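You operate a simulated robot arm through the tools that you are given. There is no shell and no other tool.

You run a simulated robot arm. Do the job below in one go: nothing can be reset, and whatever is moved stays where it is left.

## Task
Clear up at the mill and sift the powder from its box.
Fine: the stray lump goes back in its tray; tip the powder into the sieve; push the wooden drawer under the sieve in before you sift; box back in the mill drawer; drawer and red lid shut.

Only the result counts: the job must be done as asked and must still hold three seconds after the hand-in. Knocking over, shifting, dropping, spilling or breaking anything else fails it. A push-on lid holds only when it is set on centred and level and pressed home; a screw cap is set on level and turned clockwise until tight.

## Robot
A 6-joint arm with a fingered hand, hanging from a carriage that runs on a rail from [-2.282, 0.014] to [0.198, -0.001] (x, y) and turns from -356 to 331 degrees about z. Base frame: it is fixed where the carriage stands at the start and does not move with it; the origin is on the floor, on the carriage's upright axis, x ahead of it, y to its left, z up. Units: m, degrees, N and s.
With the tool pointing down near the work surface it reaches from about 0.1 to 0.7 m from the robot's upright axis, wherever it stands. Its first joint turns from -166.0 to 166.0 degrees. Places, roughly: inside of the lump tray [0.6, 0, 0.9]; mill drawer [0.5, -0.5, 1]; red lid [0.7, -0.5, 1.3]; sieve [0.6, -0.2, 1]; wooden drawer [0.5, -0.2, 0.9]. Payload 4 kg.
Tool frame: the origin (TCP) lies between the finger pads and is the grasp point; the fingertips stand 0.029 m ahead of it; z points along the fingers, y is the line along which they close. The gripper opens to 0.1 m; its body begins 0.034 m behind the TCP. The gripper is a hand of 5 fingers: y runs from the thumb to the fingers, the wrist lies at [-0.015, -0.114, -0.189] in the tool frame.
Orientation is that of the tool frame in the base frame, as [roll, pitch, yaw] about the fixed x, y, z axes, in that order (R = Rz(yaw) Ry(pitch) Rx(roll)). With the fingers straight down and the wrist toward the robot, the tool's x, y and z point along [0, 1, 0], [1, 0, 0] and [0, 0, -1] of the base frame.

## Interface
- The arm moves only by the tool send_rows. Its argument "series" is a list of rows, each an object of numbers (a shift or turn left out is 0): "tx", "ty", "tz": the shift along the tool's x, y, z in m; "ax", "ay", "az": the turn, a rotation vector about the tool's x, y, z in degrees. In form: [{"tx": .., "ty": .., "tz": .., "ax": .., "ay": .., "az": ..}, ...]. A call has 1 to 20 rows; each row shifts and turns the commanded pose from where the row before left it, along the tool's axes as they then stand. Each row takes 0.2 s and may step no farther than 0.05 m and 8.6 degrees from the row before; otherwise, the whole call is refused. A pose out of reach is approached as far as the arm can. The call stops where the force on the tool passes 50 N (or 10 N more than at its start, if that is more) or the arm is blocked; 0.2 s more then pass. In this call time passes only in rows, and 0.2 s behind the last. The reply holds the time, the measured pose of the TCP, the force on the tool along the base axes, the opening and the grip force, in the units named above and with some noise, with the torque about the TCP (base axes, N m) and any sound that the robot's microphone picked up, and new pictures: "show" is both (left out), scene, wrist or none.
- Cameras (640 x 400 px; columns grow to the right, rows downward): "scene" is now at [0.2567, -0.0352, 1.7683]; the picture's right is [-0.54, -0.84, 0.00], its down [-0.74, 0.47, -0.48] and it looks along [0.40, -0.26, -0.88] (base axes); focal length 277 px, centre (320, 200). "wrist" rides on the gripper at [0.066, -0.086, -0.121] in the tool frame; the picture's right is [-0.76, 0.31, -0.58], its down [-0.59, -0.70, 0.40] and it looks along [-0.28, 0.64, 0.71] (tool axes); focal length 247 px, centre (320, 200). There is no depth. A picture from a camera that has moved, and an enlarged one, comes with that camera's place and axes in the base frame and with its lens.
- move_column(by): slides the trunk up (or, below 0, down) by that many m; the arm and the scene camera ride with it, the base frame stays. It gives what a move gives, with no picture.
- roll_base(legs): drives the robot by 1 to 6 legs, each [ahead, left, turn to the left] in m, m and degrees, along the robot's own axes; the way and the turn of a leg run together, so that a leg with both is an arc; at most 1.5 m and 180 degrees a leg. The arm and the cameras ride along, it lands a little off, and it stops where it bumps. It keeps to its track: a leg is cut to what the track allows. It gives what a move gives, and a new picture of the scene camera.
- curl_fingers(index, middle, ring, little, thumb_bend, thumb_turn): sets how far each is bent, from 0 (flat) to 100 (curled in); at 30 the hand is open as for a grip, at 70 the pads meet at the TCP. One left out holds its place. A second passes; each finger stops where it meets its share of the squeeze, and holds until it gets a number again. It is the only way to open and close the hand. It gives what a move gives, with no picture; readings hold the bend of each and the force on index, middle, ring, little, thumb and palm. thumb_turn goes from beside the hand (0) to across from the fingers (100), as for a grip.
- pan_tilt(pan, tilt): turns the head with the scene camera to pan (to the left, within 155 degrees either way) and tilt (down, from -29 to 69), counted from straight ahead of the robot. It gives what a move gives, and a new picture of the scene camera.
- zoom(camera, box): a new picture of the part [left, top, right, bottom] of that camera's present view, enlarged. The clock stands still meanwhile.
- close_job(): hands the job in; it is judged then, once.

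Places have to be worked out from the pictures, the camera data and where the tool is seen. Open the gripper and draw the arm clear of the work before you hand the job in, unless the task says otherwise.

The tools are called after "Emit:" as name(argument=value, ...) on one line, values as JSON. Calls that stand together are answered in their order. send_rows: Moves the arm, as the interface text tells. Its arguments: {"type":"object","properties":{"series":{"type":"array"},"show":{"type":"string","enum":["both","scene","wrist","none"]}},"required":["series"]} The other tools are called the same way: move_column (by) moves the trunk up or down; curl_fingers (index, middle, ring, little, thumb_bend, thumb_turn) moves the fingers one by one; roll_base (legs) drives the base; pan_tilt (pan, tilt) turns the head that bears the scene camera; zoom (camera, box) takes an enlarged picture of a part of a camera's view; close_job () hands the job in.

At the start:

```text
t: 0.0
position: [0.3951, -0.2311, 0.9997]
tool_rot: [180.0, 0.0, 90.0]
contact_force: [-0.6, 1.0, 0.0]
torque: [0.02, 0.01, -0.01]
gripper_width: 0.0993
grip_force: 0.1
shape: jaw
bend: [30.0, 30.0, 30.0, 30.0, 30.0, 98.0]
finger forces: [0.1, 0.0, 0.0, 0.1, 0.0, 0.0]
trunk travel left (down, up): [-0.5, 0.1]
robot x, y, heading: [-0.003, 0.0009, 0.0]
head pan, tilt (commanded): [-32.6, 61.4]
```

scene: 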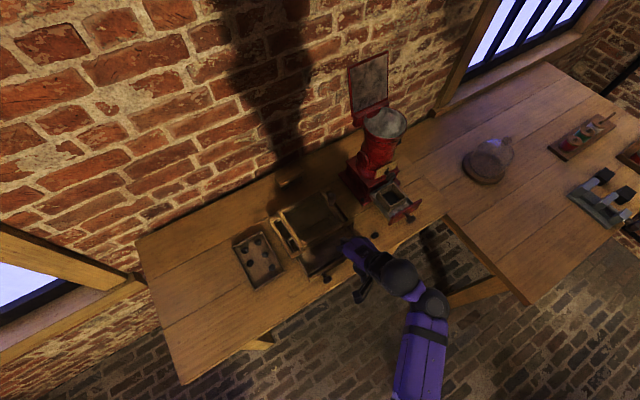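
wrist: 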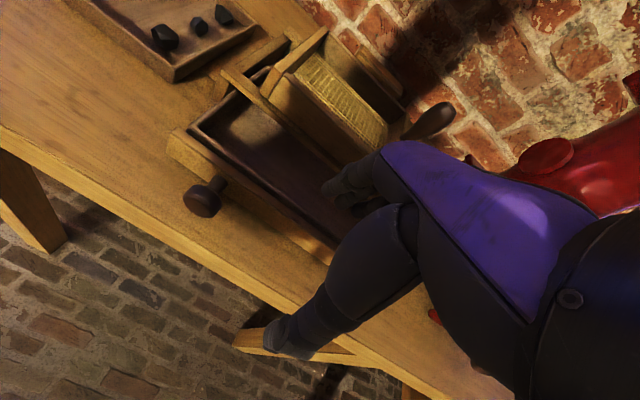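

I start by looking closely at the work area; zooming costs no time.

Emit:
zoom(camera="scene", box=[220, 160, 380, 300])

Emit:
zoom(camera="scene", box=[330, 40, 450, 240])

Emit:
zoom(camera="wrist", box=[60, 0, 460, 250])

```text
2.86 times, centred on (300, 230) of scene
camera zoom: at [0.2567, -0.0352, 1.7683], right [-0.54, -0.84, 0.0], down [-0.74, 0.47, -0.48], along [0.4, -0.26, -0.88], focal length 791 px, centre (377, 114)
```

zoom: 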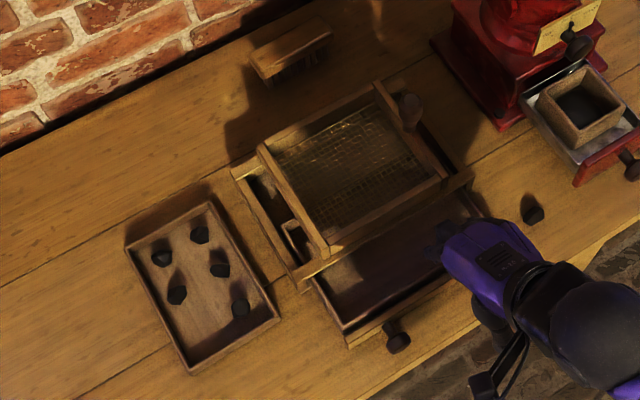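

```text
2.00 times, centred on (390, 140) of scene
camera zoom: at [0.2567, -0.0352, 1.7683], right [-0.54, -0.84, 0.0], down [-0.74, 0.47, -0.48], along [0.4, -0.26, -0.88], focal length 554 px, centre (180, 320)
```

zoom: 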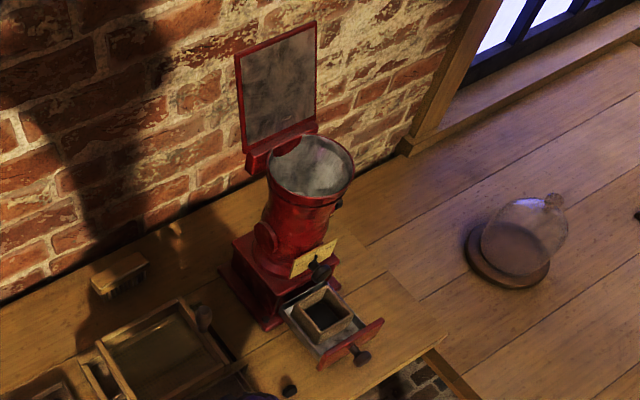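

```text
1.60 times, centred on (260, 125) of wrist
camera zoom: at [0.3076, -0.1654, 1.1208], right [0.31, -0.76, 0.58], down [-0.7, -0.59, -0.4], along [0.64, -0.28, -0.71], focal length 395 px, centre (416, 320)
```

zoom: 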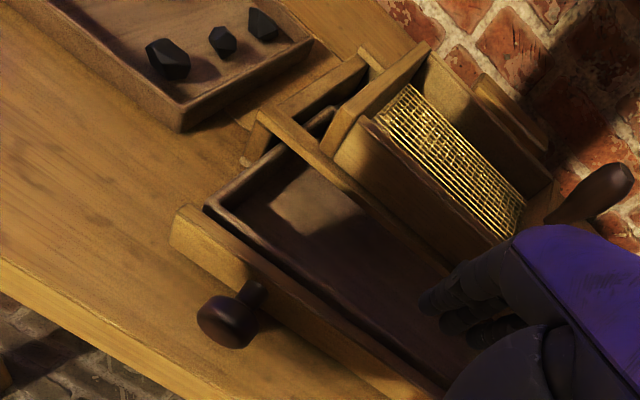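

The stray lump seems to lie right of the wooden drawer (~[0.44, -0.36]), and the tray holds five lumps. I zoom further on individual parts for details before moving.

Emit:
zoom(camera="scene", box=[270, 180, 350, 230])

Emit:
zoom(camera="scene", box=[330, 150, 430, 230])

Emit:
zoom(camera="scene", box=[340, 40, 420, 150])

Emit:
zoom(camera="wrist", box=[330, 0, 640, 200])

```text
8.00 times, centred on (310, 205) of scene
camera zoom: at [0.2567, -0.0352, 1.7683], right [-0.54, -0.84, 0.0], down [-0.74, 0.47, -0.48], along [0.4, -0.26, -0.88], focal length 2216 px, centre (400, 160)
```

zoom: 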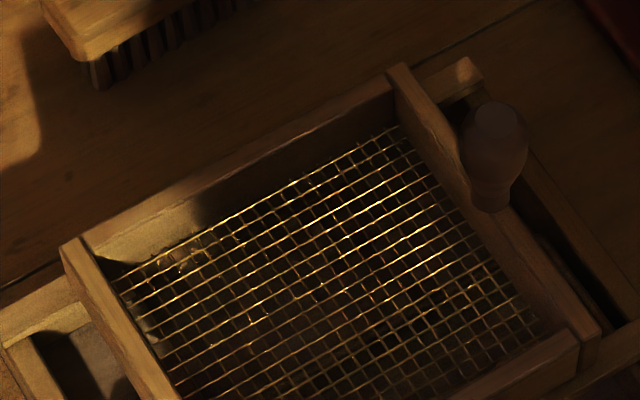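

```text
5.00 times, centred on (380, 190) of scene
camera zoom: at [0.2567, -0.0352, 1.7683], right [-0.54, -0.84, 0.0], down [-0.74, 0.47, -0.48], along [0.4, -0.26, -0.88], focal length 1385 px, centre (20, 250)
```

zoom: 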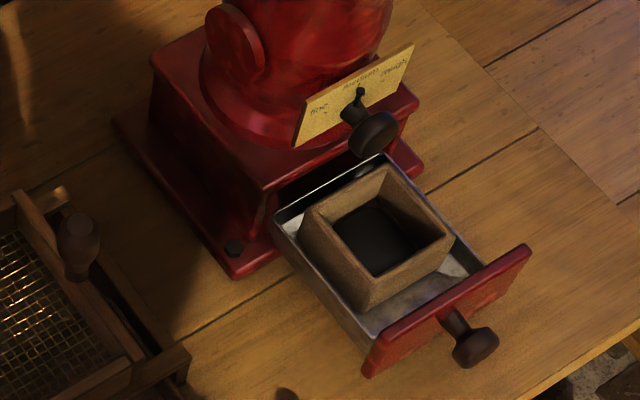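

```text
3.64 times, centred on (380, 95) of scene
camera zoom: at [0.2567, -0.0352, 1.7683], right [-0.54, -0.84, 0.0], down [-0.74, 0.47, -0.48], along [0.4, -0.26, -0.88], focal length 1007 px, centre (102, 582)
```

zoom: 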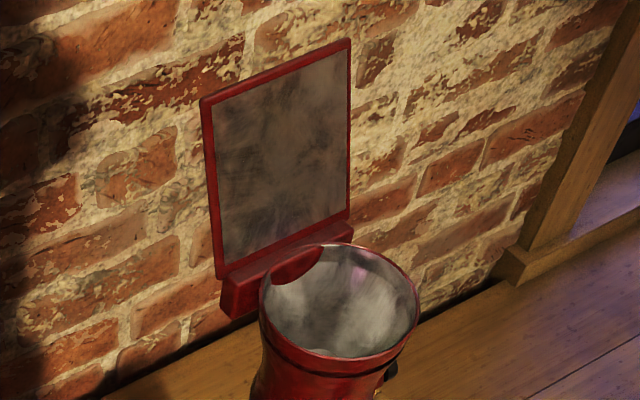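

```text
2.00 times, centred on (485, 100) of wrist
camera zoom: at [0.3076, -0.1654, 1.1208], right [0.31, -0.76, 0.58], down [-0.7, -0.59, -0.4], along [0.64, -0.28, -0.71], focal length 494 px, centre (-10, 400)
```

zoom: 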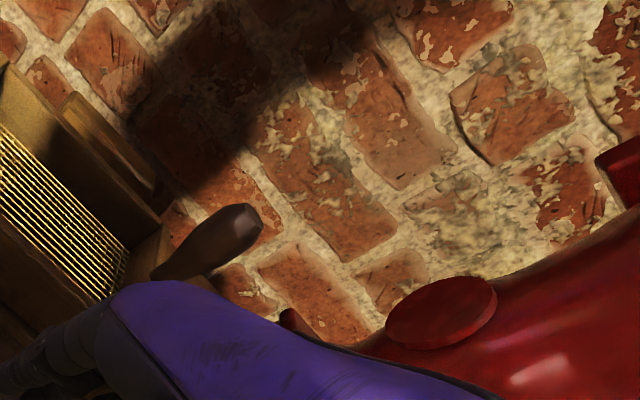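

The handle on the sieve is upright on its right wall, and the sieve looks like it can slide left-right on the stand. I raise the hand to get a clear look at everything.

Emit:
send_rows(series=[{"tz": -0.04}, {"tz": -0.05}, {"tz": -0.05}, {"tz": -0.05}, {"ty": -0.04}, {"ty": -0.04}])

```text
t: 1.4
position: [0.394, -0.2313, 1.0591]
tool_rot: [179.9, 0.1, 89.9]
contact_force: [0.6, 0.0, 0.2]
torque: [-0.01, 0.03, 0.0]
gripper_width: 0.0997
grip_force: 0.0
shape: jaw
bend: [30.0, 30.0, 30.0, 30.0, 30.0, 98.0]
finger forces: [0.0, 0.1, 0.0, 0.0, 0.0, 0.0]
out of reach, approached as far as the arm can: row 2, 3, 4, 5, 6
trunk travel left (down, up): [-0.5, 0.1]
robot x, y, heading: [0.0031, 0.0004, -0.1]
head pan, tilt (commanded): [-32.6, 61.4]
camera scene: at [0.2568, -0.0353, 1.7684], right [-0.54, -0.84, 0.0], down [-0.74, 0.47, -0.48], along [0.4, -0.26, -0.88], focal length 277 px, centre (320, 200)
camera wrist: at [0.3065, -0.1649, 1.1793], right [0.3, -0.76, 0.58], down [-0.7, -0.59, -0.4], along [0.64, -0.29, -0.71], focal length 247 px, centre (320, 200)
```

scene: 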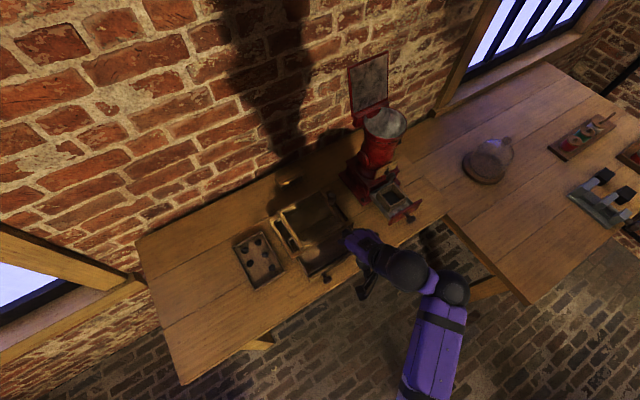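
wrist: 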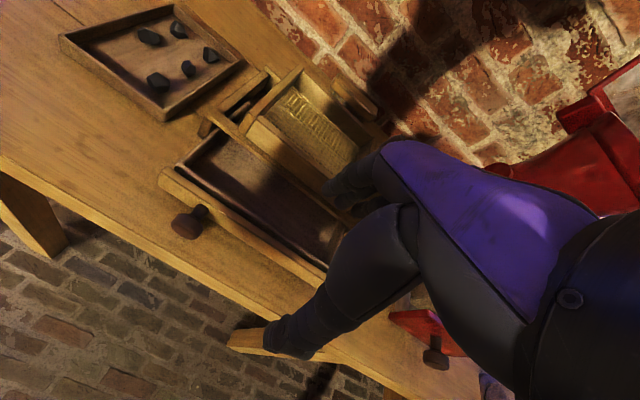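

Upward reach ends near z≈1.06 here, so I raise the trunk by 0.1 for headroom.

Emit:
move_column(by=0.1)

```text
t: 2.7
position: [0.3931, -0.2311, 1.1577]
tool_rot: [179.9, 0.0, 89.9]
contact_force: [-1.0, -0.1, -0.3]
torque: [0.0, -0.05, 0.03]
gripper_width: 0.1001
grip_force: 0.0
shape: jaw
bend: [30.0, 30.0, 30.0, 30.0, 30.0, 98.0]
finger forces: [0.0, 0.0, 0.0, 0.0, 0.0, 0.1]
trunk travel left (down, up): [-0.6, 0.0]
robot x, y, heading: [-0.002, 0.0018, 0.3]
head pan, tilt (commanded): [-32.6, 61.4]
```

Trunk is up; TCP now at z≈1.158. I turn the head toward the work area for a fresh scene view from the higher position.

Emit:
pan_tilt(pan=-32.6, tilt=61.4)

Emit:
zoom(camera="scene", box=[220, 160, 380, 300])

Emit:
zoom(camera="scene", box=[330, 60, 440, 230])

Emit:
zoom(camera="wrist", box=[0, 0, 640, 400])

```text
t: 3.3
position: [0.3939, -0.2304, 1.1598]
tool_rot: [179.9, 0.1, 89.8]
contact_force: [0.3, -0.4, 0.2]
torque: [0.0, -0.01, -0.04]
gripper_width: 0.0999
grip_force: 0.0
shape: jaw
bend: [30.0, 30.0, 30.0, 30.0, 30.0, 98.0]
finger forces: [0.0, 0.0, 0.0, 0.0, 0.0, 0.0]
trunk travel left (down, up): [-0.6, 0.0]
robot x, y, heading: [-0.0015, 0.0011, 0.2]
head pan, tilt (commanded): [-32.6, 61.4]
camera scene: at [0.2567, -0.0353, 1.8683], right [-0.54, -0.84, 0.0], down [-0.74, 0.47, -0.48], along [0.4, -0.26, -0.88], focal length 277 px, centre (320, 200)
```

scene: 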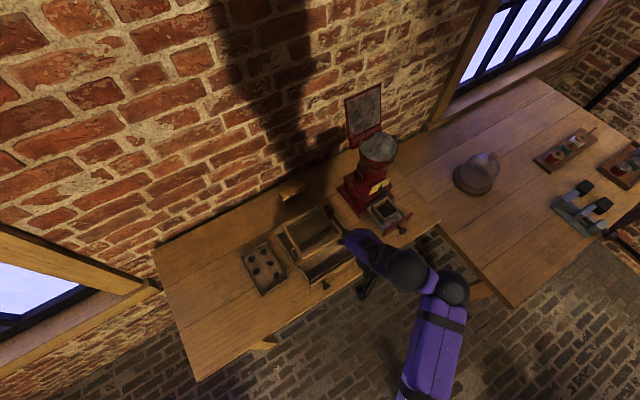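

```text
2.86 times, centred on (300, 230) of scene
camera zoom: at [0.2567, -0.0353, 1.8683], right [-0.54, -0.84, 0.0], down [-0.74, 0.47, -0.48], along [0.4, -0.26, -0.88], focal length 791 px, centre (377, 114)
```

zoom: 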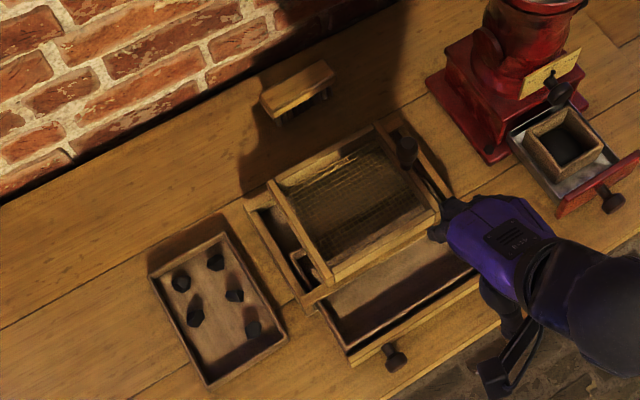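

```text
2.35 times, centred on (385, 145) of scene
camera zoom: at [0.2567, -0.0353, 1.8683], right [-0.54, -0.84, 0.0], down [-0.74, 0.47, -0.48], along [0.4, -0.26, -0.88], focal length 652 px, centre (167, 329)
```

zoom: 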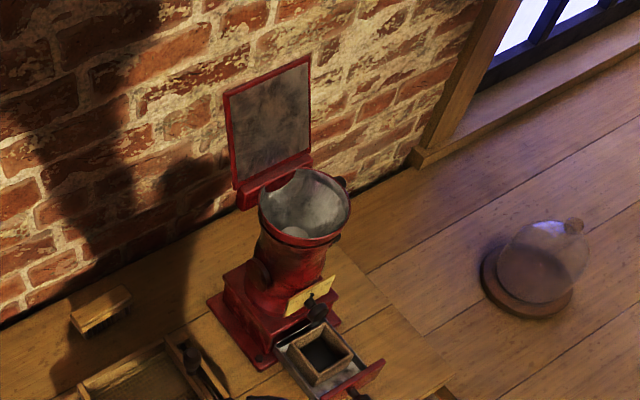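

```text
1.00 times, centred on (320, 200) of wrist (not enlarged: the box is as wide or as high as the picture)
camera zoom: at [0.3065, -0.165, 1.2792], right [0.3, -0.76, 0.58], down [-0.7, -0.59, -0.4], along [0.64, -0.29, -0.71], focal length 247 px, centre (320, 200)
```

zoom: 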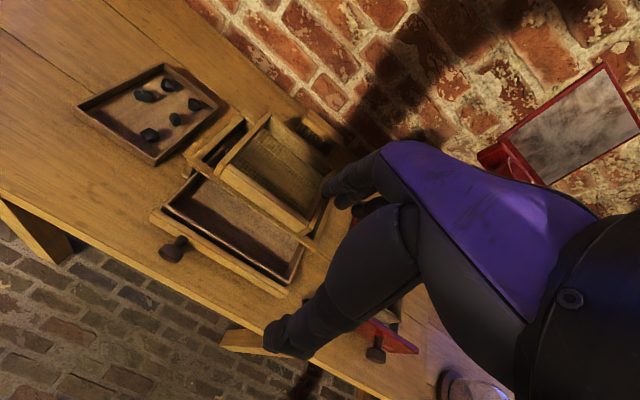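

From the views I place the lump at about [0.44, -0.36], the wooden drawer front at x≈0.42 with an off-centre knob (y≈-0.15), and its stand at y -0.10…-0.31. I shift the hand right to look at the lump from the wrist camera.

Emit:
send_rows(series=[{"tx": -0.04}, {"tx": -0.04}, {"tx": -0.02}, {}])

```text
t: 4.3
position: [0.3924, -0.3325, 1.16]
tool_rot: [179.9, 0.1, 89.9]
contact_force: [0.1, 0.4, -0.2]
torque: [-0.01, 0.02, -0.02]
gripper_width: 0.0998
grip_force: 0.0
shape: jaw
bend: [30.0, 30.0, 30.0, 30.0, 30.0, 98.0]
finger forces: [0.0, 0.1, 0.1, 0.1, 0.0, 0.1]
trunk travel left (down, up): [-0.6, 0.0]
robot x, y, heading: [0.0021, -0.0024, 0.4]
head pan, tilt (commanded): [-32.6, 61.4]
camera scene: at [0.2567, -0.0353, 1.8683], right [-0.54, -0.84, 0.0], down [-0.74, 0.47, -0.48], along [0.4, -0.26, -0.88], focal length 277 px, centre (320, 200)
camera wrist: at [0.305, -0.2655, 1.2805], right [0.3, -0.76, 0.58], down [-0.7, -0.59, -0.4], along [0.64, -0.29, -0.71], focal length 247 px, centre (320, 200)
```

scene: 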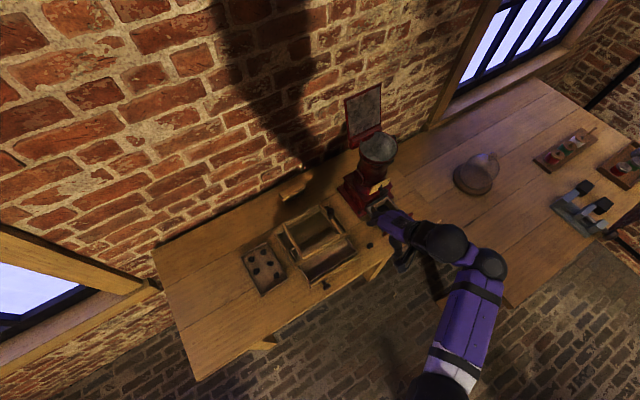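
wrist: 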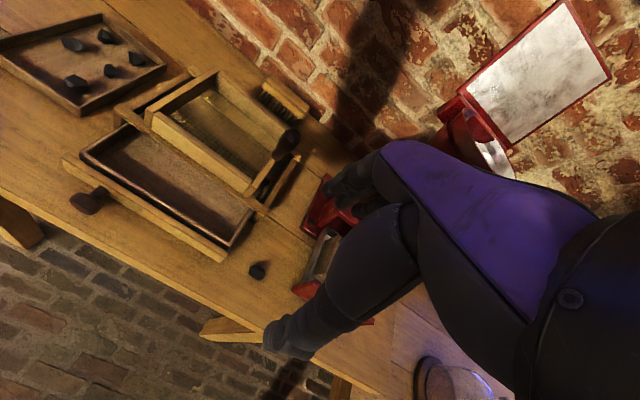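

The lump triangulates to about [0.437, -0.360, 0.925]. I zoom on lump, drawer, and box from both cameras for shape details.

Emit:
zoom(camera="wrist", box=[220, 220, 340, 295])

Emit:
zoom(camera="wrist", box=[50, 50, 330, 270])

Emit:
zoom(camera="scene", box=[240, 180, 400, 300])

Emit:
zoom(camera="scene", box=[340, 180, 420, 250])

```text
5.33 times, centred on (280, 258) of wrist
camera zoom: at [0.305, -0.2655, 1.2805], right [0.3, -0.76, 0.58], down [-0.7, -0.59, -0.4], along [0.64, -0.29, -0.71], focal length 1317 px, centre (533, -107)
```

zoom: 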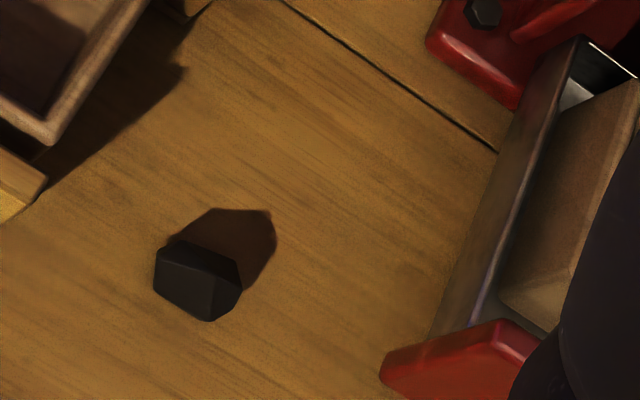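

```text
1.82 times, centred on (190, 160) of wrist
camera zoom: at [0.305, -0.2655, 1.2805], right [0.3, -0.76, 0.58], down [-0.7, -0.59, -0.4], along [0.64, -0.29, -0.71], focal length 449 px, centre (556, 273)
```

zoom: 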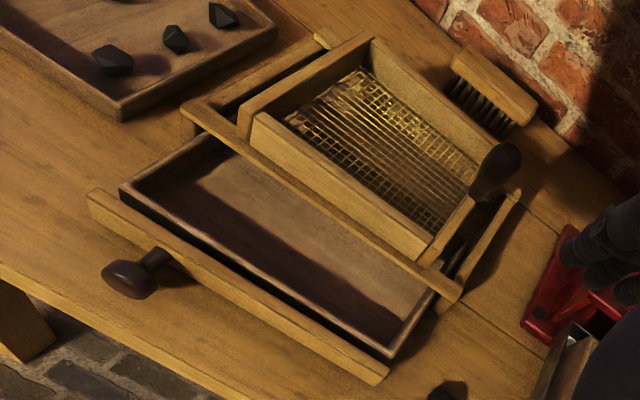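

```text
3.33 times, centred on (320, 240) of scene
camera zoom: at [0.2567, -0.0353, 1.8683], right [-0.54, -0.84, 0.0], down [-0.74, 0.47, -0.48], along [0.4, -0.26, -0.88], focal length 923 px, centre (320, 67)
```

zoom: 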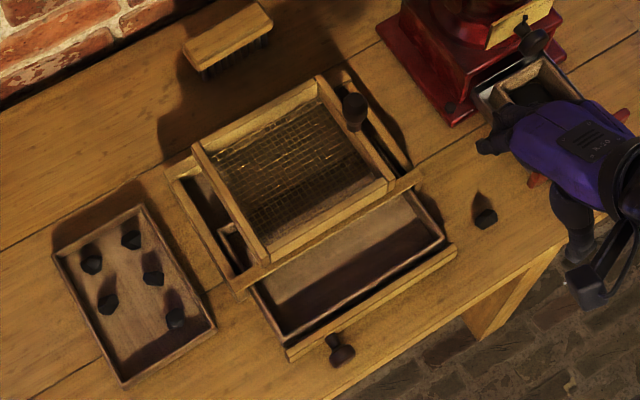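

```text
5.71 times, centred on (380, 215) of scene
camera zoom: at [0.2567, -0.0353, 1.8683], right [-0.54, -0.84, 0.0], down [-0.74, 0.47, -0.48], along [0.4, -0.26, -0.88], focal length 1583 px, centre (-23, 114)
```

zoom: 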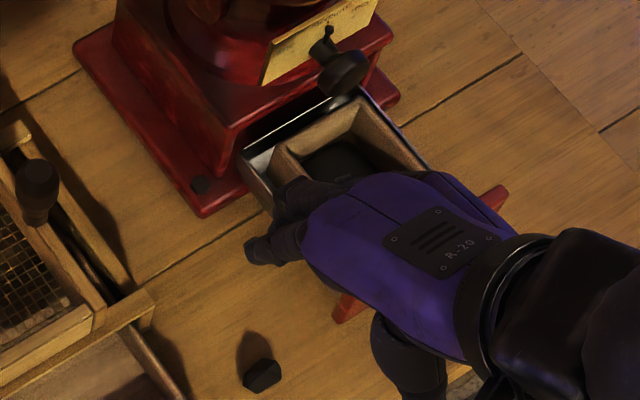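

The gap around the lump is narrow, so I'll push the wooden drawer in first with closed fingers at its panel centre, clear of the knob. I bring the hand in front of the drawer, still above it.

Emit:
send_rows(series=[{"tz": 0.04}, {"tz": 0.03, "ty": -0.02}, {"ty": -0.04, "tx": 0.02}, {"tx": 0.04}, {"tx": 0.03}], show="none")

Emit:
curl_fingers(index=68, middle=68, ring=68, little=68, thumb_bend=68)

Emit:
zoom(camera="wrist", box=[0, 0, 640, 400])

Emit:
zoom(camera="scene", box=[240, 180, 400, 300])

```text
t: 5.5
position: [0.3306, -0.241, 1.0893]
tool_rot: [179.9, 0.2, 90.0]
contact_force: [-0.2, -0.4, 1.0]
torque: [0.02, 0.01, -0.01]
gripper_width: 0.0999
grip_force: 0.0
shape: jaw
bend: [30.0, 30.0, 30.0, 30.0, 30.0, 98.0]
finger forces: [0.0, 0.1, 0.0, 0.0, 0.0, 0.0]
trunk travel left (down, up): [-0.6, 0.0]
robot x, y, heading: [-0.0046, 0.0012, 0.1]
head pan, tilt (commanded): [-32.6, 61.4]
```

```text
t: 6.5
position: [0.3311, -0.2405, 1.0896]
tool_rot: [179.9, 0.1, 89.9]
contact_force: [-0.2, 0.6, -0.5]
torque: [0.01, -0.03, -0.03]
gripper_width: 0.0064
grip_force: 0.1
shape: fingers
bend: [68.0, 68.0, 68.0, 68.0, 68.0, 98.0]
finger forces: [0.0, 0.0, 0.1, 0.0, 0.0, 0.0]
trunk travel left (down, up): [-0.6, 0.0]
robot x, y, heading: [-0.0003, -0.0008, 0.2]
head pan, tilt (commanded): [-32.6, 61.4]
```

```text
1.00 times, centred on (320, 200) of wrist (not enlarged: the box is as wide or as high as the picture)
camera zoom: at [0.244, -0.1747, 1.2096], right [0.3, -0.76, 0.58], down [-0.7, -0.59, -0.4], along [0.64, -0.29, -0.71], focal length 247 px, centre (320, 200)
```

zoom: 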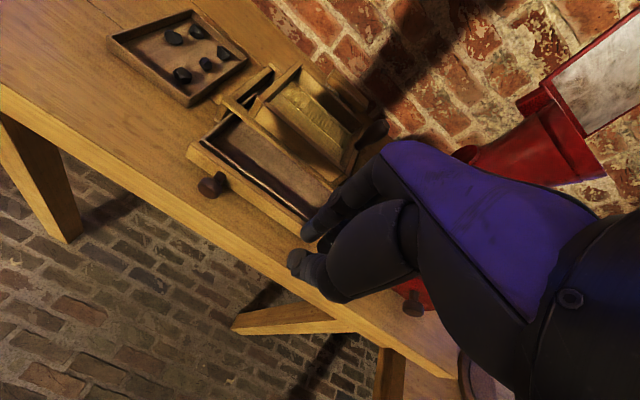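

```text
3.33 times, centred on (320, 240) of scene
camera zoom: at [0.2567, -0.0353, 1.8683], right [-0.54, -0.84, 0.0], down [-0.74, 0.47, -0.48], along [0.4, -0.26, -0.88], focal length 923 px, centre (320, 67)
```

zoom: 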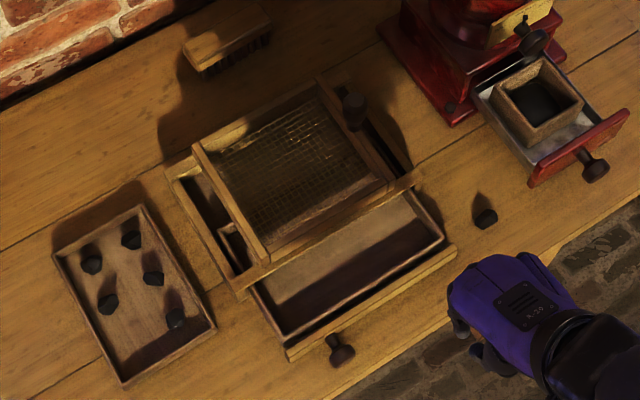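

The closed fingers' knuckles bulge forward and could reach the sieve before the drawer is in, so I try flat fingers so that the tips lead instead, and look.

Emit:
curl_fingers(index=5, middle=5, ring=5, little=5, thumb_bend=10)

Emit:
zoom(camera="wrist", box=[0, 0, 640, 400])

Emit:
zoom(camera="scene", box=[280, 200, 440, 320])

```text
t: 7.5
position: [0.3318, -0.2405, 1.0894]
tool_rot: [179.9, 0.1, 89.8]
contact_force: [0.2, -0.6, 0.4]
torque: [0.02, 0.03, 0.0]
gripper_width: 0.1383
grip_force: 0.1
shape: fingers
bend: [5.0, 5.0, 5.0, 5.0, 10.0, 98.0]
finger forces: [0.0, 0.0, 0.0, 0.0, 0.1, 0.1]
trunk travel left (down, up): [-0.6, 0.0]
robot x, y, heading: [0.0025, 0.0001, 0.1]
head pan, tilt (commanded): [-32.6, 61.4]
```

```text
1.00 times, centred on (320, 200) of wrist (not enlarged: the box is as wide or as high as the picture)
camera zoom: at [0.244, -0.1747, 1.2096], right [0.3, -0.76, 0.58], down [-0.7, -0.59, -0.4], along [0.64, -0.29, -0.71], focal length 247 px, centre (320, 200)
```

zoom: 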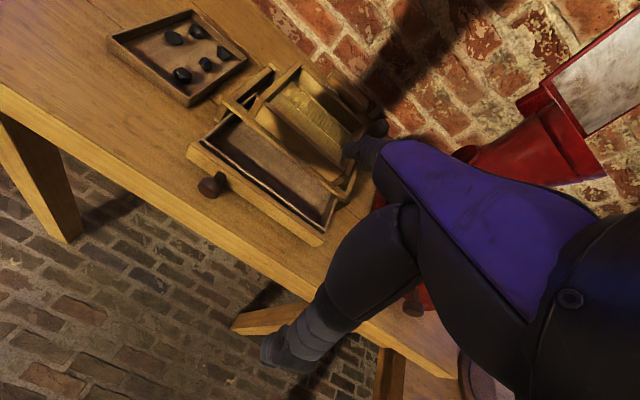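

```text
3.33 times, centred on (360, 260) of scene
camera zoom: at [0.2567, -0.0353, 1.8683], right [-0.54, -0.84, 0.0], down [-0.74, 0.47, -0.48], along [0.4, -0.26, -0.88], focal length 923 px, centre (187, 0)
```

zoom: 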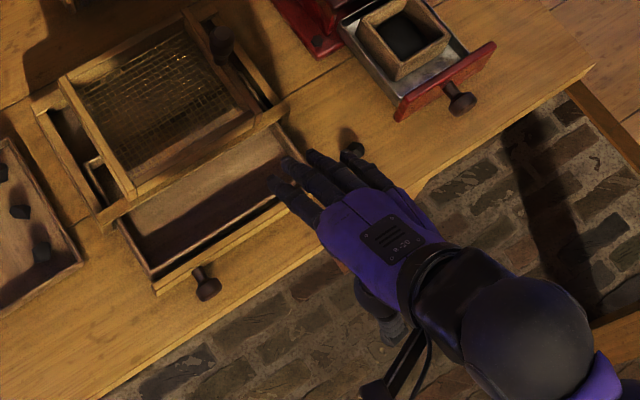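

Flat fingers put the tips ~0.086 m ahead of the TCP at about its height, which suits pushing the panel. I turn the thumb beside the hand so it stays clear of the table.

Emit:
curl_fingers(thumb_turn=0, thumb_bend=30)

Emit:
zoom(camera="wrist", box=[0, 0, 640, 400])

Emit:
zoom(camera="scene", box=[280, 200, 440, 320])

```text
t: 8.5
position: [0.3313, -0.2403, 1.0891]
tool_rot: [179.9, 0.1, 90.0]
contact_force: [1.3, 0.3, 0.4]
torque: [0.0, 0.01, 0.03]
gripper_width: 0.1445
grip_force: 0.0
shape: fingers
bend: [5.0, 5.0, 5.0, 5.0, 30.0, 0.0]
finger forces: [0.0, 0.0, 0.1, 0.1, 0.0, 0.0]
trunk travel left (down, up): [-0.6, 0.0]
robot x, y, heading: [0.0001, -0.0002, 0.2]
head pan, tilt (commanded): [-32.6, 61.4]
```

```text
1.00 times, centred on (320, 200) of wrist (not enlarged: the box is as wide or as high as the picture)
camera zoom: at [0.244, -0.1747, 1.2096], right [0.3, -0.76, 0.58], down [-0.7, -0.59, -0.4], along [0.64, -0.29, -0.71], focal length 247 px, centre (320, 200)
```

zoom: 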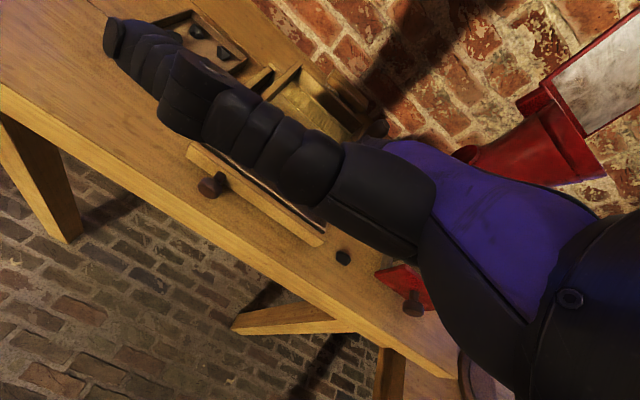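

```text
3.33 times, centred on (360, 260) of scene
camera zoom: at [0.2567, -0.0353, 1.8683], right [-0.54, -0.84, 0.0], down [-0.74, 0.47, -0.48], along [0.4, -0.26, -0.88], focal length 923 px, centre (187, 0)
```

zoom: 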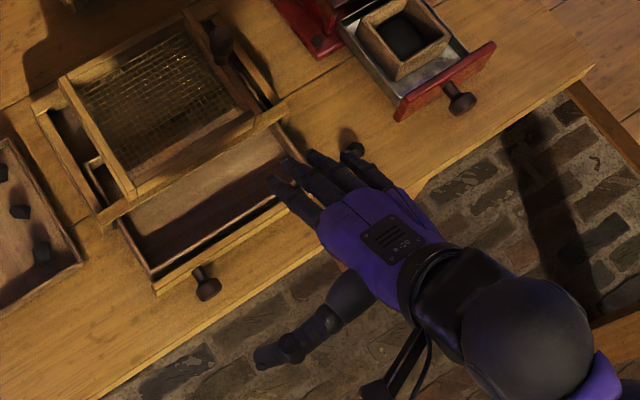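

Thumb tip stays well behind the panel. I move back a little, then lower so the fingertips come in front of the panel.

Emit:
send_rows(series=[{"ty": -0.04, "tx": 0.015}, {"tx": 0.016, "tz": 0.02}, {"tz": 0.04}, {"tz": 0.04}, {"tz": 0.03}, {"tz": 0.012}])

Emit:
zoom(camera="scene", box=[270, 210, 400, 300])

```text
t: 9.9
position: [0.2945, -0.2083, 0.9472]
tool_rot: [179.8, 0.1, 89.9]
contact_force: [0.4, -0.4, 0.2]
torque: [-0.01, 0.02, 0.0]
gripper_width: 0.1446
grip_force: 0.0
shape: fingers
bend: [5.0, 5.0, 5.0, 5.0, 30.0, 0.0]
finger forces: [0.0, 0.0, 0.0, 0.0, 0.2, 0.0]
trunk travel left (down, up): [-0.6, 0.0]
robot x, y, heading: [0.0026, -0.0006, -0.1]
head pan, tilt (commanded): [-32.6, 61.4]
camera scene: at [0.2567, -0.0353, 1.8683], right [-0.54, -0.84, 0.0], down [-0.74, 0.47, -0.48], along [0.4, -0.26, -0.88], focal length 277 px, centre (320, 200)
camera wrist: at [0.2074, -0.1431, 1.0669], right [0.3, -0.76, 0.58], down [-0.7, -0.59, -0.4], along [0.64, -0.29, -0.71], focal length 247 px, centre (320, 200)
```

scene: 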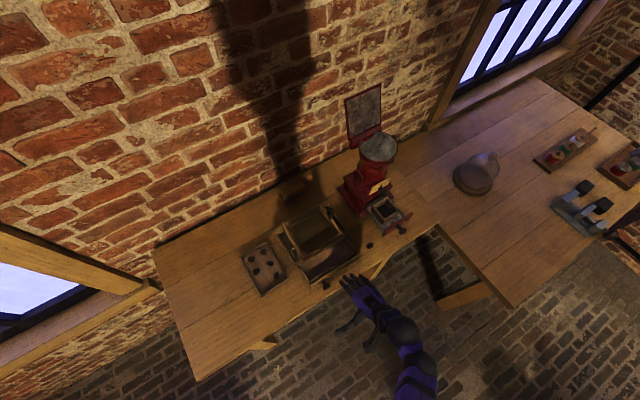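
wrist: 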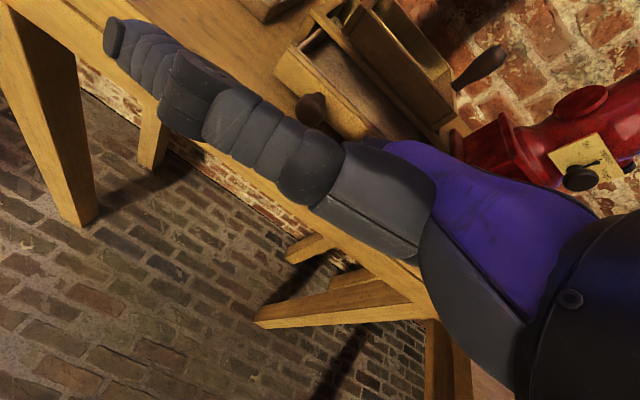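

```text
4.44 times, centred on (335, 255) of scene
camera zoom: at [0.2567, -0.0353, 1.8683], right [-0.54, -0.84, 0.0], down [-0.74, 0.47, -0.48], along [0.4, -0.26, -0.88], focal length 1231 px, centre (253, -44)
```

zoom: 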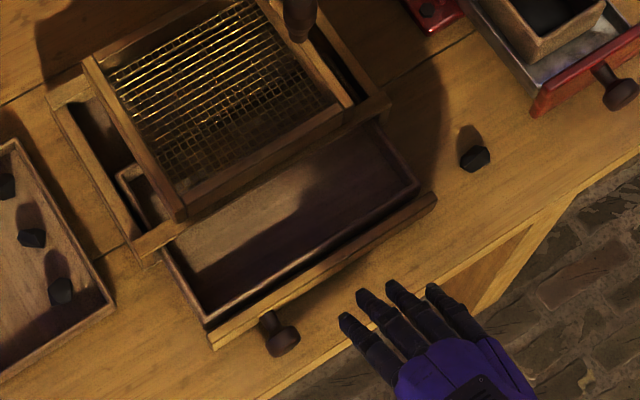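

Clear view: index tip lines up near the panel centre, about 4 cm away, clear of the knob. I shift slightly left, lower 1 cm, and advance toward the panel.

Emit:
send_rows(series=[{"tx": 0.012, "tz": 0.01}, {"ty": 0.015}, {"ty": 0.015}, {"ty": 0.01}], show="none")

Emit:
zoom(camera="scene", box=[270, 210, 400, 300])

Emit:
zoom(camera="wrist", box=[200, 0, 520, 200])

```text
t: 10.9
position: [0.3339, -0.1986, 0.9372]
tool_rot: [180.0, 0.2, 89.9]
contact_force: [-0.8, -0.1, -0.5]
torque: [0.02, 0.04, -0.04]
gripper_width: 0.1446
grip_force: 0.0
shape: fingers
bend: [5.0, 6.0, 5.0, 5.0, 30.0, 0.0]
finger forces: [0.1, 0.3, 0.0, 0.0, 0.1, 0.1]
trunk travel left (down, up): [-0.6, 0.0]
robot x, y, heading: [0.0002, -0.0023, -0.2]
head pan, tilt (commanded): [-32.6, 61.4]
```

```text
4.44 times, centred on (335, 255) of scene
camera zoom: at [0.2566, -0.0352, 1.8683], right [-0.54, -0.84, 0.0], down [-0.74, 0.47, -0.48], along [0.4, -0.26, -0.88], focal length 1231 px, centre (253, -44)
```

zoom: 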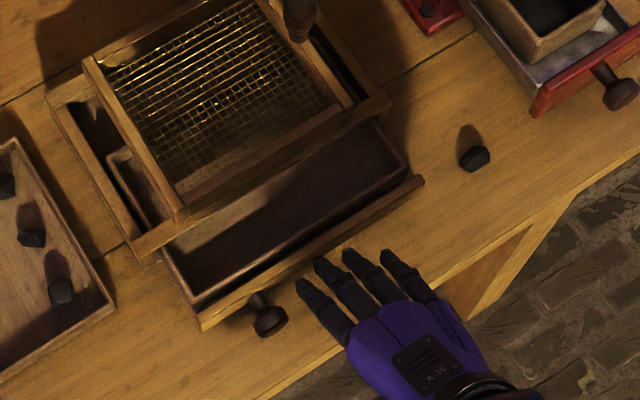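

```text
2.00 times, centred on (360, 100) of wrist
camera zoom: at [0.2471, -0.1319, 1.0571], right [0.3, -0.76, 0.58], down [-0.7, -0.59, -0.4], along [0.64, -0.29, -0.71], focal length 494 px, centre (240, 400)
```

zoom: 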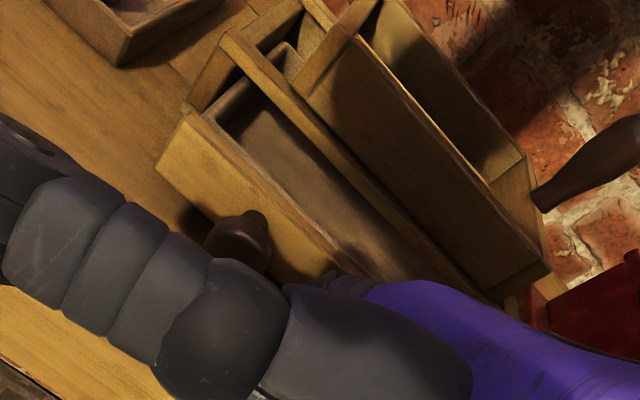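

The middle fingertip is in contact and the drawer already slides with barely any force. I continue pushing in moderate steps.

Emit:
send_rows(series=[{"ty": 0.01}, {"ty": 0.01}, {"ty": 0.01}], show="none")

Emit:
zoom(camera="scene", box=[270, 210, 400, 300])

Emit:
zoom(camera="wrist", box=[200, 0, 520, 200])

```text
t: 11.7
position: [0.3635, -0.1975, 0.9375]
tool_rot: [179.9, 0.1, 89.9]
contact_force: [-0.6, 0.0, 0.6]
torque: [0.01, 0.01, -0.02]
gripper_width: 0.1445
grip_force: 0.2
shape: fingers
bend: [5.0, 6.0, 5.0, 5.0, 30.0, 0.0]
finger forces: [0.0, 0.4, 0.0, 0.0, 0.0, 0.1]
trunk travel left (down, up): [-0.6, 0.0]
robot x, y, heading: [0.0007, 0.0, -0.1]
head pan, tilt (commanded): [-32.6, 61.4]
```

```text
4.44 times, centred on (335, 255) of scene
camera zoom: at [0.2567, -0.0352, 1.8683], right [-0.54, -0.84, 0.0], down [-0.74, 0.47, -0.48], along [0.4, -0.26, -0.88], focal length 1231 px, centre (253, -44)
```

zoom: 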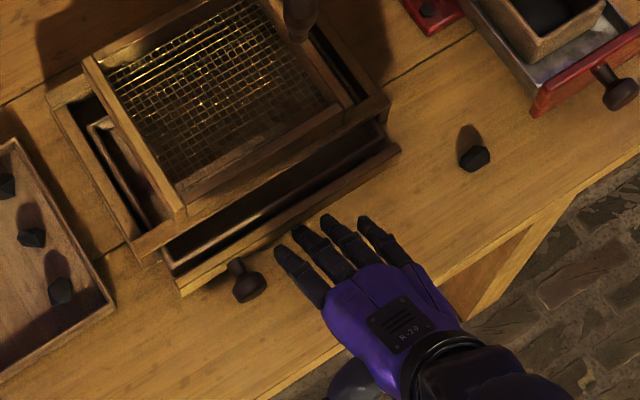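

```text
2.00 times, centred on (360, 100) of wrist
camera zoom: at [0.2771, -0.1323, 1.0576], right [0.3, -0.76, 0.58], down [-0.7, -0.59, -0.4], along [0.64, -0.29, -0.71], focal length 494 px, centre (240, 400)
```

zoom: 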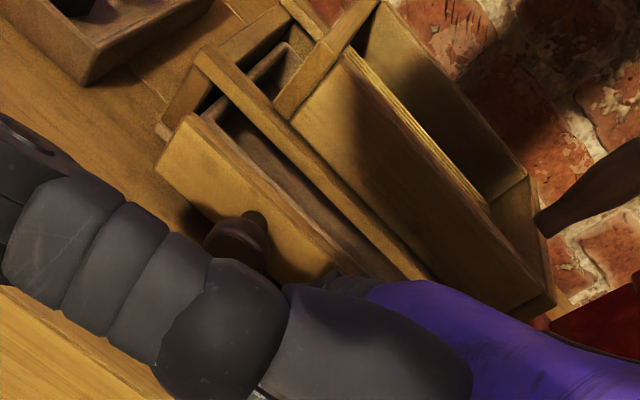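

The drawer slides smoothly with ~0.5 N; about 3 cm of gap remains to the stand rail. I continue with smaller steps.

Emit:
send_rows(series=[{"ty": 0.008}, {"ty": 0.008}], show="none")

Emit:
zoom(camera="scene", box=[270, 210, 400, 300])

Emit:
zoom(camera="wrist", box=[200, 0, 520, 200])

```text
t: 12.3
position: [0.3791, -0.1971, 0.9381]
tool_rot: [179.9, 0.1, 89.9]
contact_force: [-0.1, 0.0, -0.6]
torque: [-0.03, 0.02, -0.02]
gripper_width: 0.1446
grip_force: 0.3
shape: fingers
bend: [5.0, 6.0, 5.0, 5.0, 30.0, 0.0]
finger forces: [0.0, 0.4, 0.1, 0.0, 0.0, 0.1]
trunk travel left (down, up): [-0.6, 0.0]
robot x, y, heading: [-0.0028, -0.001, 0.5]
head pan, tilt (commanded): [-32.6, 61.4]
```

```text
4.44 times, centred on (335, 255) of scene
camera zoom: at [0.2566, -0.0353, 1.8683], right [-0.54, -0.84, 0.0], down [-0.74, 0.47, -0.48], along [0.4, -0.26, -0.88], focal length 1231 px, centre (253, -44)
```

zoom: 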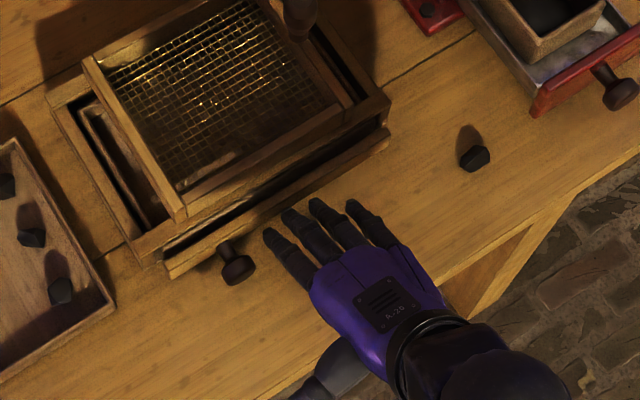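

```text
2.00 times, centred on (360, 100) of wrist
camera zoom: at [0.2926, -0.1321, 1.0579], right [0.3, -0.76, 0.58], down [-0.7, -0.59, -0.4], along [0.64, -0.29, -0.71], focal length 494 px, centre (240, 400)
```

zoom: 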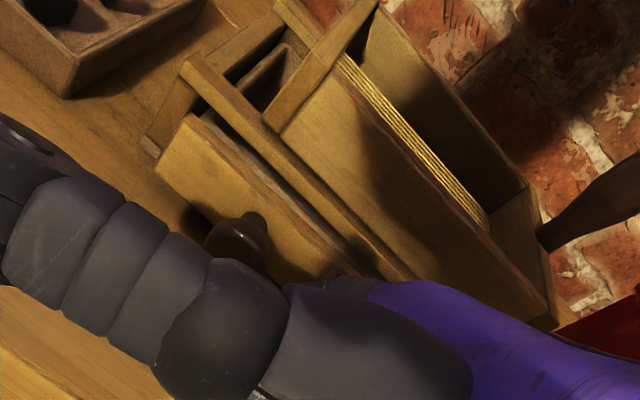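

Roughly 1.5 cm left. I go on in 5 mm steps and watch the finger force.

Emit:
send_rows(series=[{"ty": 0.005}, {"ty": 0.005}], show="none")

Emit:
zoom(camera="scene", box=[270, 210, 400, 300])

Emit:
zoom(camera="wrist", box=[200, 0, 520, 200])

```text
t: 12.9
position: [0.3883, -0.1985, 0.9367]
tool_rot: [-179.9, 0.1, 89.9]
contact_force: [-2.7, 0.7, 0.8]
torque: [0.01, -0.08, -0.01]
gripper_width: 0.1449
grip_force: 1.7
shape: fingers
bend: [5.0, 6.0, 5.0, 5.0, 30.0, 0.0]
finger forces: [0.0, 2.2, 0.0, 0.0, 0.0, 0.0]
trunk travel left (down, up): [-0.6, 0.0]
robot x, y, heading: [0.0003, 0.0009, 0.1]
head pan, tilt (commanded): [-32.6, 61.4]
```

```text
4.44 times, centred on (335, 255) of scene
camera zoom: at [0.2566, -0.0353, 1.8683], right [-0.54, -0.84, 0.0], down [-0.74, 0.47, -0.48], along [0.4, -0.26, -0.88], focal length 1231 px, centre (253, -44)
```

zoom: 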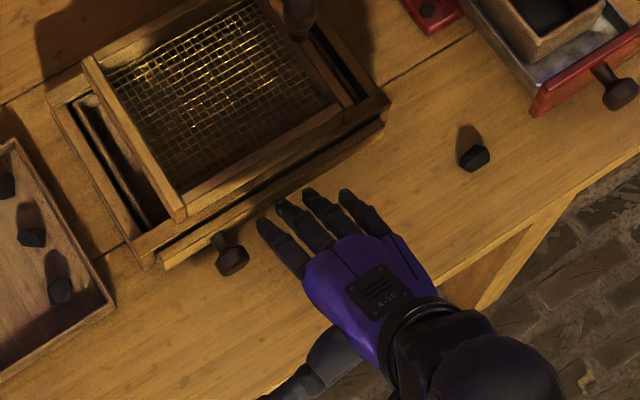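

```text
2.00 times, centred on (360, 100) of wrist
camera zoom: at [0.3018, -0.1324, 1.0578], right [0.31, -0.76, 0.58], down [-0.7, -0.59, -0.4], along [0.64, -0.29, -0.71], focal length 494 px, centre (240, 400)
```

zoom: 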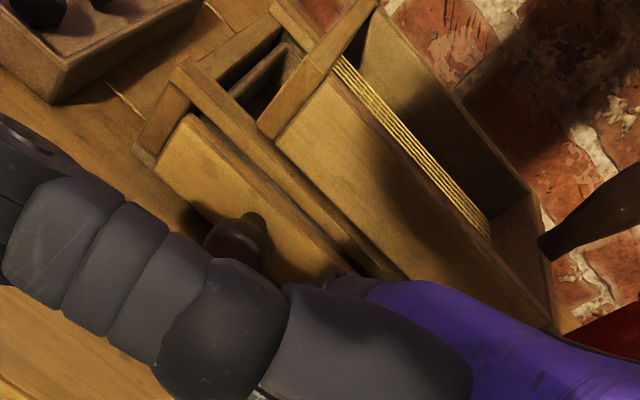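

Force rose to 2.2 N, suggesting the drawer reached its stop. I nudge 2 mm more to confirm.

Emit:
send_rows(series=[{"ty": 0.002}], show="none")

Emit:
zoom(camera="wrist", box=[240, 0, 440, 140])

Emit:
zoom(camera="scene", box=[280, 220, 360, 280])

```text
t: 13.3
position: [0.3897, -0.1988, 0.9366]
tool_rot: [180.0, 0.2, 89.8]
contact_force: [-4.1, 0.4, 1.2]
torque: [0.01, -0.1, -0.06]
gripper_width: 0.1446
grip_force: 1.7
shape: fingers
bend: [5.0, 7.0, 5.0, 5.0, 30.0, 0.0]
finger forces: [0.0, 3.9, 0.0, 0.0, 0.0, 0.0]
trunk travel left (down, up): [-0.6, 0.0]
robot x, y, heading: [-0.0054, 0.001, -0.1]
head pan, tilt (commanded): [-32.6, 61.4]
```

```text
2.86 times, centred on (340, 70) of wrist
camera zoom: at [0.3033, -0.1329, 1.0572], right [0.31, -0.76, 0.58], down [-0.7, -0.59, -0.4], along [0.64, -0.29, -0.71], focal length 706 px, centre (263, 571)
```

zoom: 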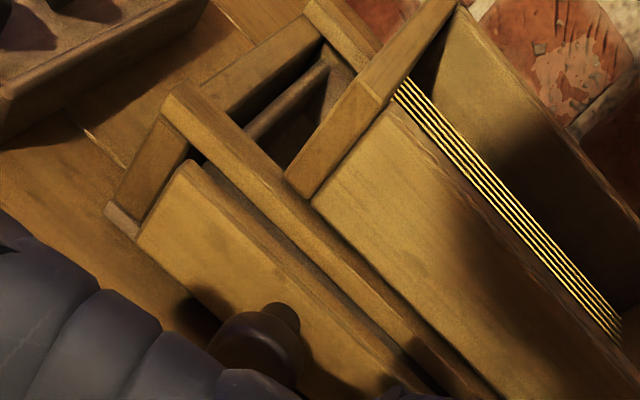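

```text
6.67 times, centred on (320, 250) of scene
camera zoom: at [0.2565, -0.0353, 1.8682], right [-0.54, -0.84, 0.0], down [-0.74, 0.47, -0.48], along [0.4, -0.26, -0.88], focal length 1847 px, centre (320, -133)
```

zoom: 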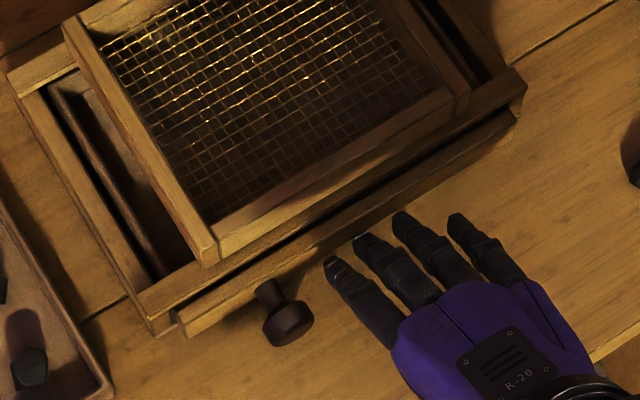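

The stop is firm (force up to ~4 N with no travel), and the panel sits flush at the stand front. I back off straight, rise, and prepare a three-finger pinch with ring and little curled away for the lump.

Emit:
send_rows(series=[{"ty": -0.03}, {"ty": -0.04}, {"tz": -0.04}, {"tz": -0.05}, {"tz": -0.04}], show="none")

Emit:
curl_fingers(index=45, middle=45, ring=100, little=100, thumb_bend=45, thumb_turn=98)

Emit:
zoom(camera="wrist", box=[0, 0, 640, 400])

Emit:
zoom(camera="scene", box=[270, 200, 430, 300])

```text
t: 14.5
position: [0.3215, -0.1972, 1.0679]
tool_rot: [179.9, 0.2, 89.9]
contact_force: [-0.7, 0.1, 0.1]
torque: [0.01, -0.02, -0.02]
gripper_width: 0.1445
grip_force: 0.1
shape: fingers
bend: [5.0, 5.0, 5.0, 5.0, 30.0, 0.0]
finger forces: [0.0, 0.0, 0.0, 0.0, 0.0, 0.1]
trunk travel left (down, up): [-0.6, 0.0]
robot x, y, heading: [-0.0023, -0.0026, -0.2]
head pan, tilt (commanded): [-32.6, 61.4]
```

```text
t: 15.5
position: [0.3223, -0.1985, 1.0675]
tool_rot: [179.9, -0.1, 90.0]
contact_force: [0.1, 0.0, 0.2]
torque: [-0.02, 0.02, 0.05]
gripper_width: 0.0628
grip_force: 0.1
shape: fingers
bend: [45.0, 45.0, 100.0, 100.0, 45.0, 97.0]
finger forces: [0.1, 0.1, 0.1, 0.0, 0.0, 0.1]
trunk travel left (down, up): [-0.6, 0.0]
robot x, y, heading: [0.0011, -0.0001, 0.3]
head pan, tilt (commanded): [-32.6, 61.4]
```

```text
1.00 times, centred on (320, 200) of wrist (not enlarged: the box is as wide or as high as the picture)
camera zoom: at [0.235, -0.1317, 1.1888], right [0.3, -0.76, 0.58], down [-0.7, -0.59, -0.4], along [0.64, -0.29, -0.71], focal length 247 px, centre (320, 200)
```

zoom: 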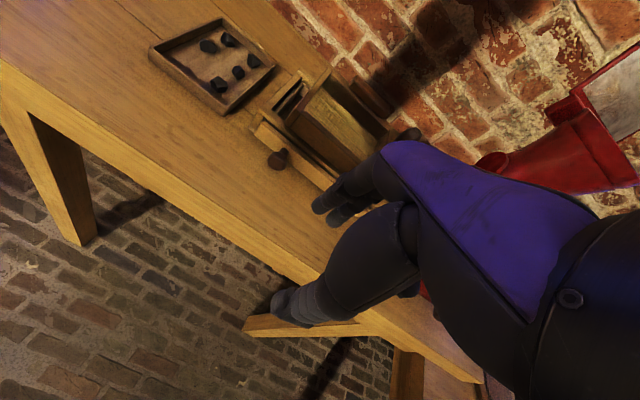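

```text
4.00 times, centred on (350, 250) of scene
camera zoom: at [0.2567, -0.0353, 1.8683], right [-0.54, -0.84, 0.0], down [-0.74, 0.47, -0.48], along [0.4, -0.26, -0.88], focal length 1108 px, centre (200, 0)
```

zoom: 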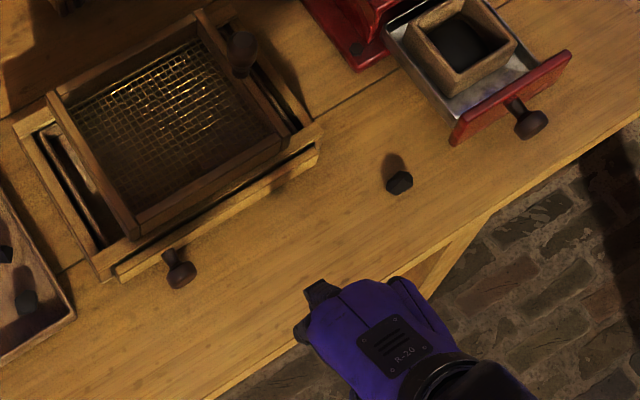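

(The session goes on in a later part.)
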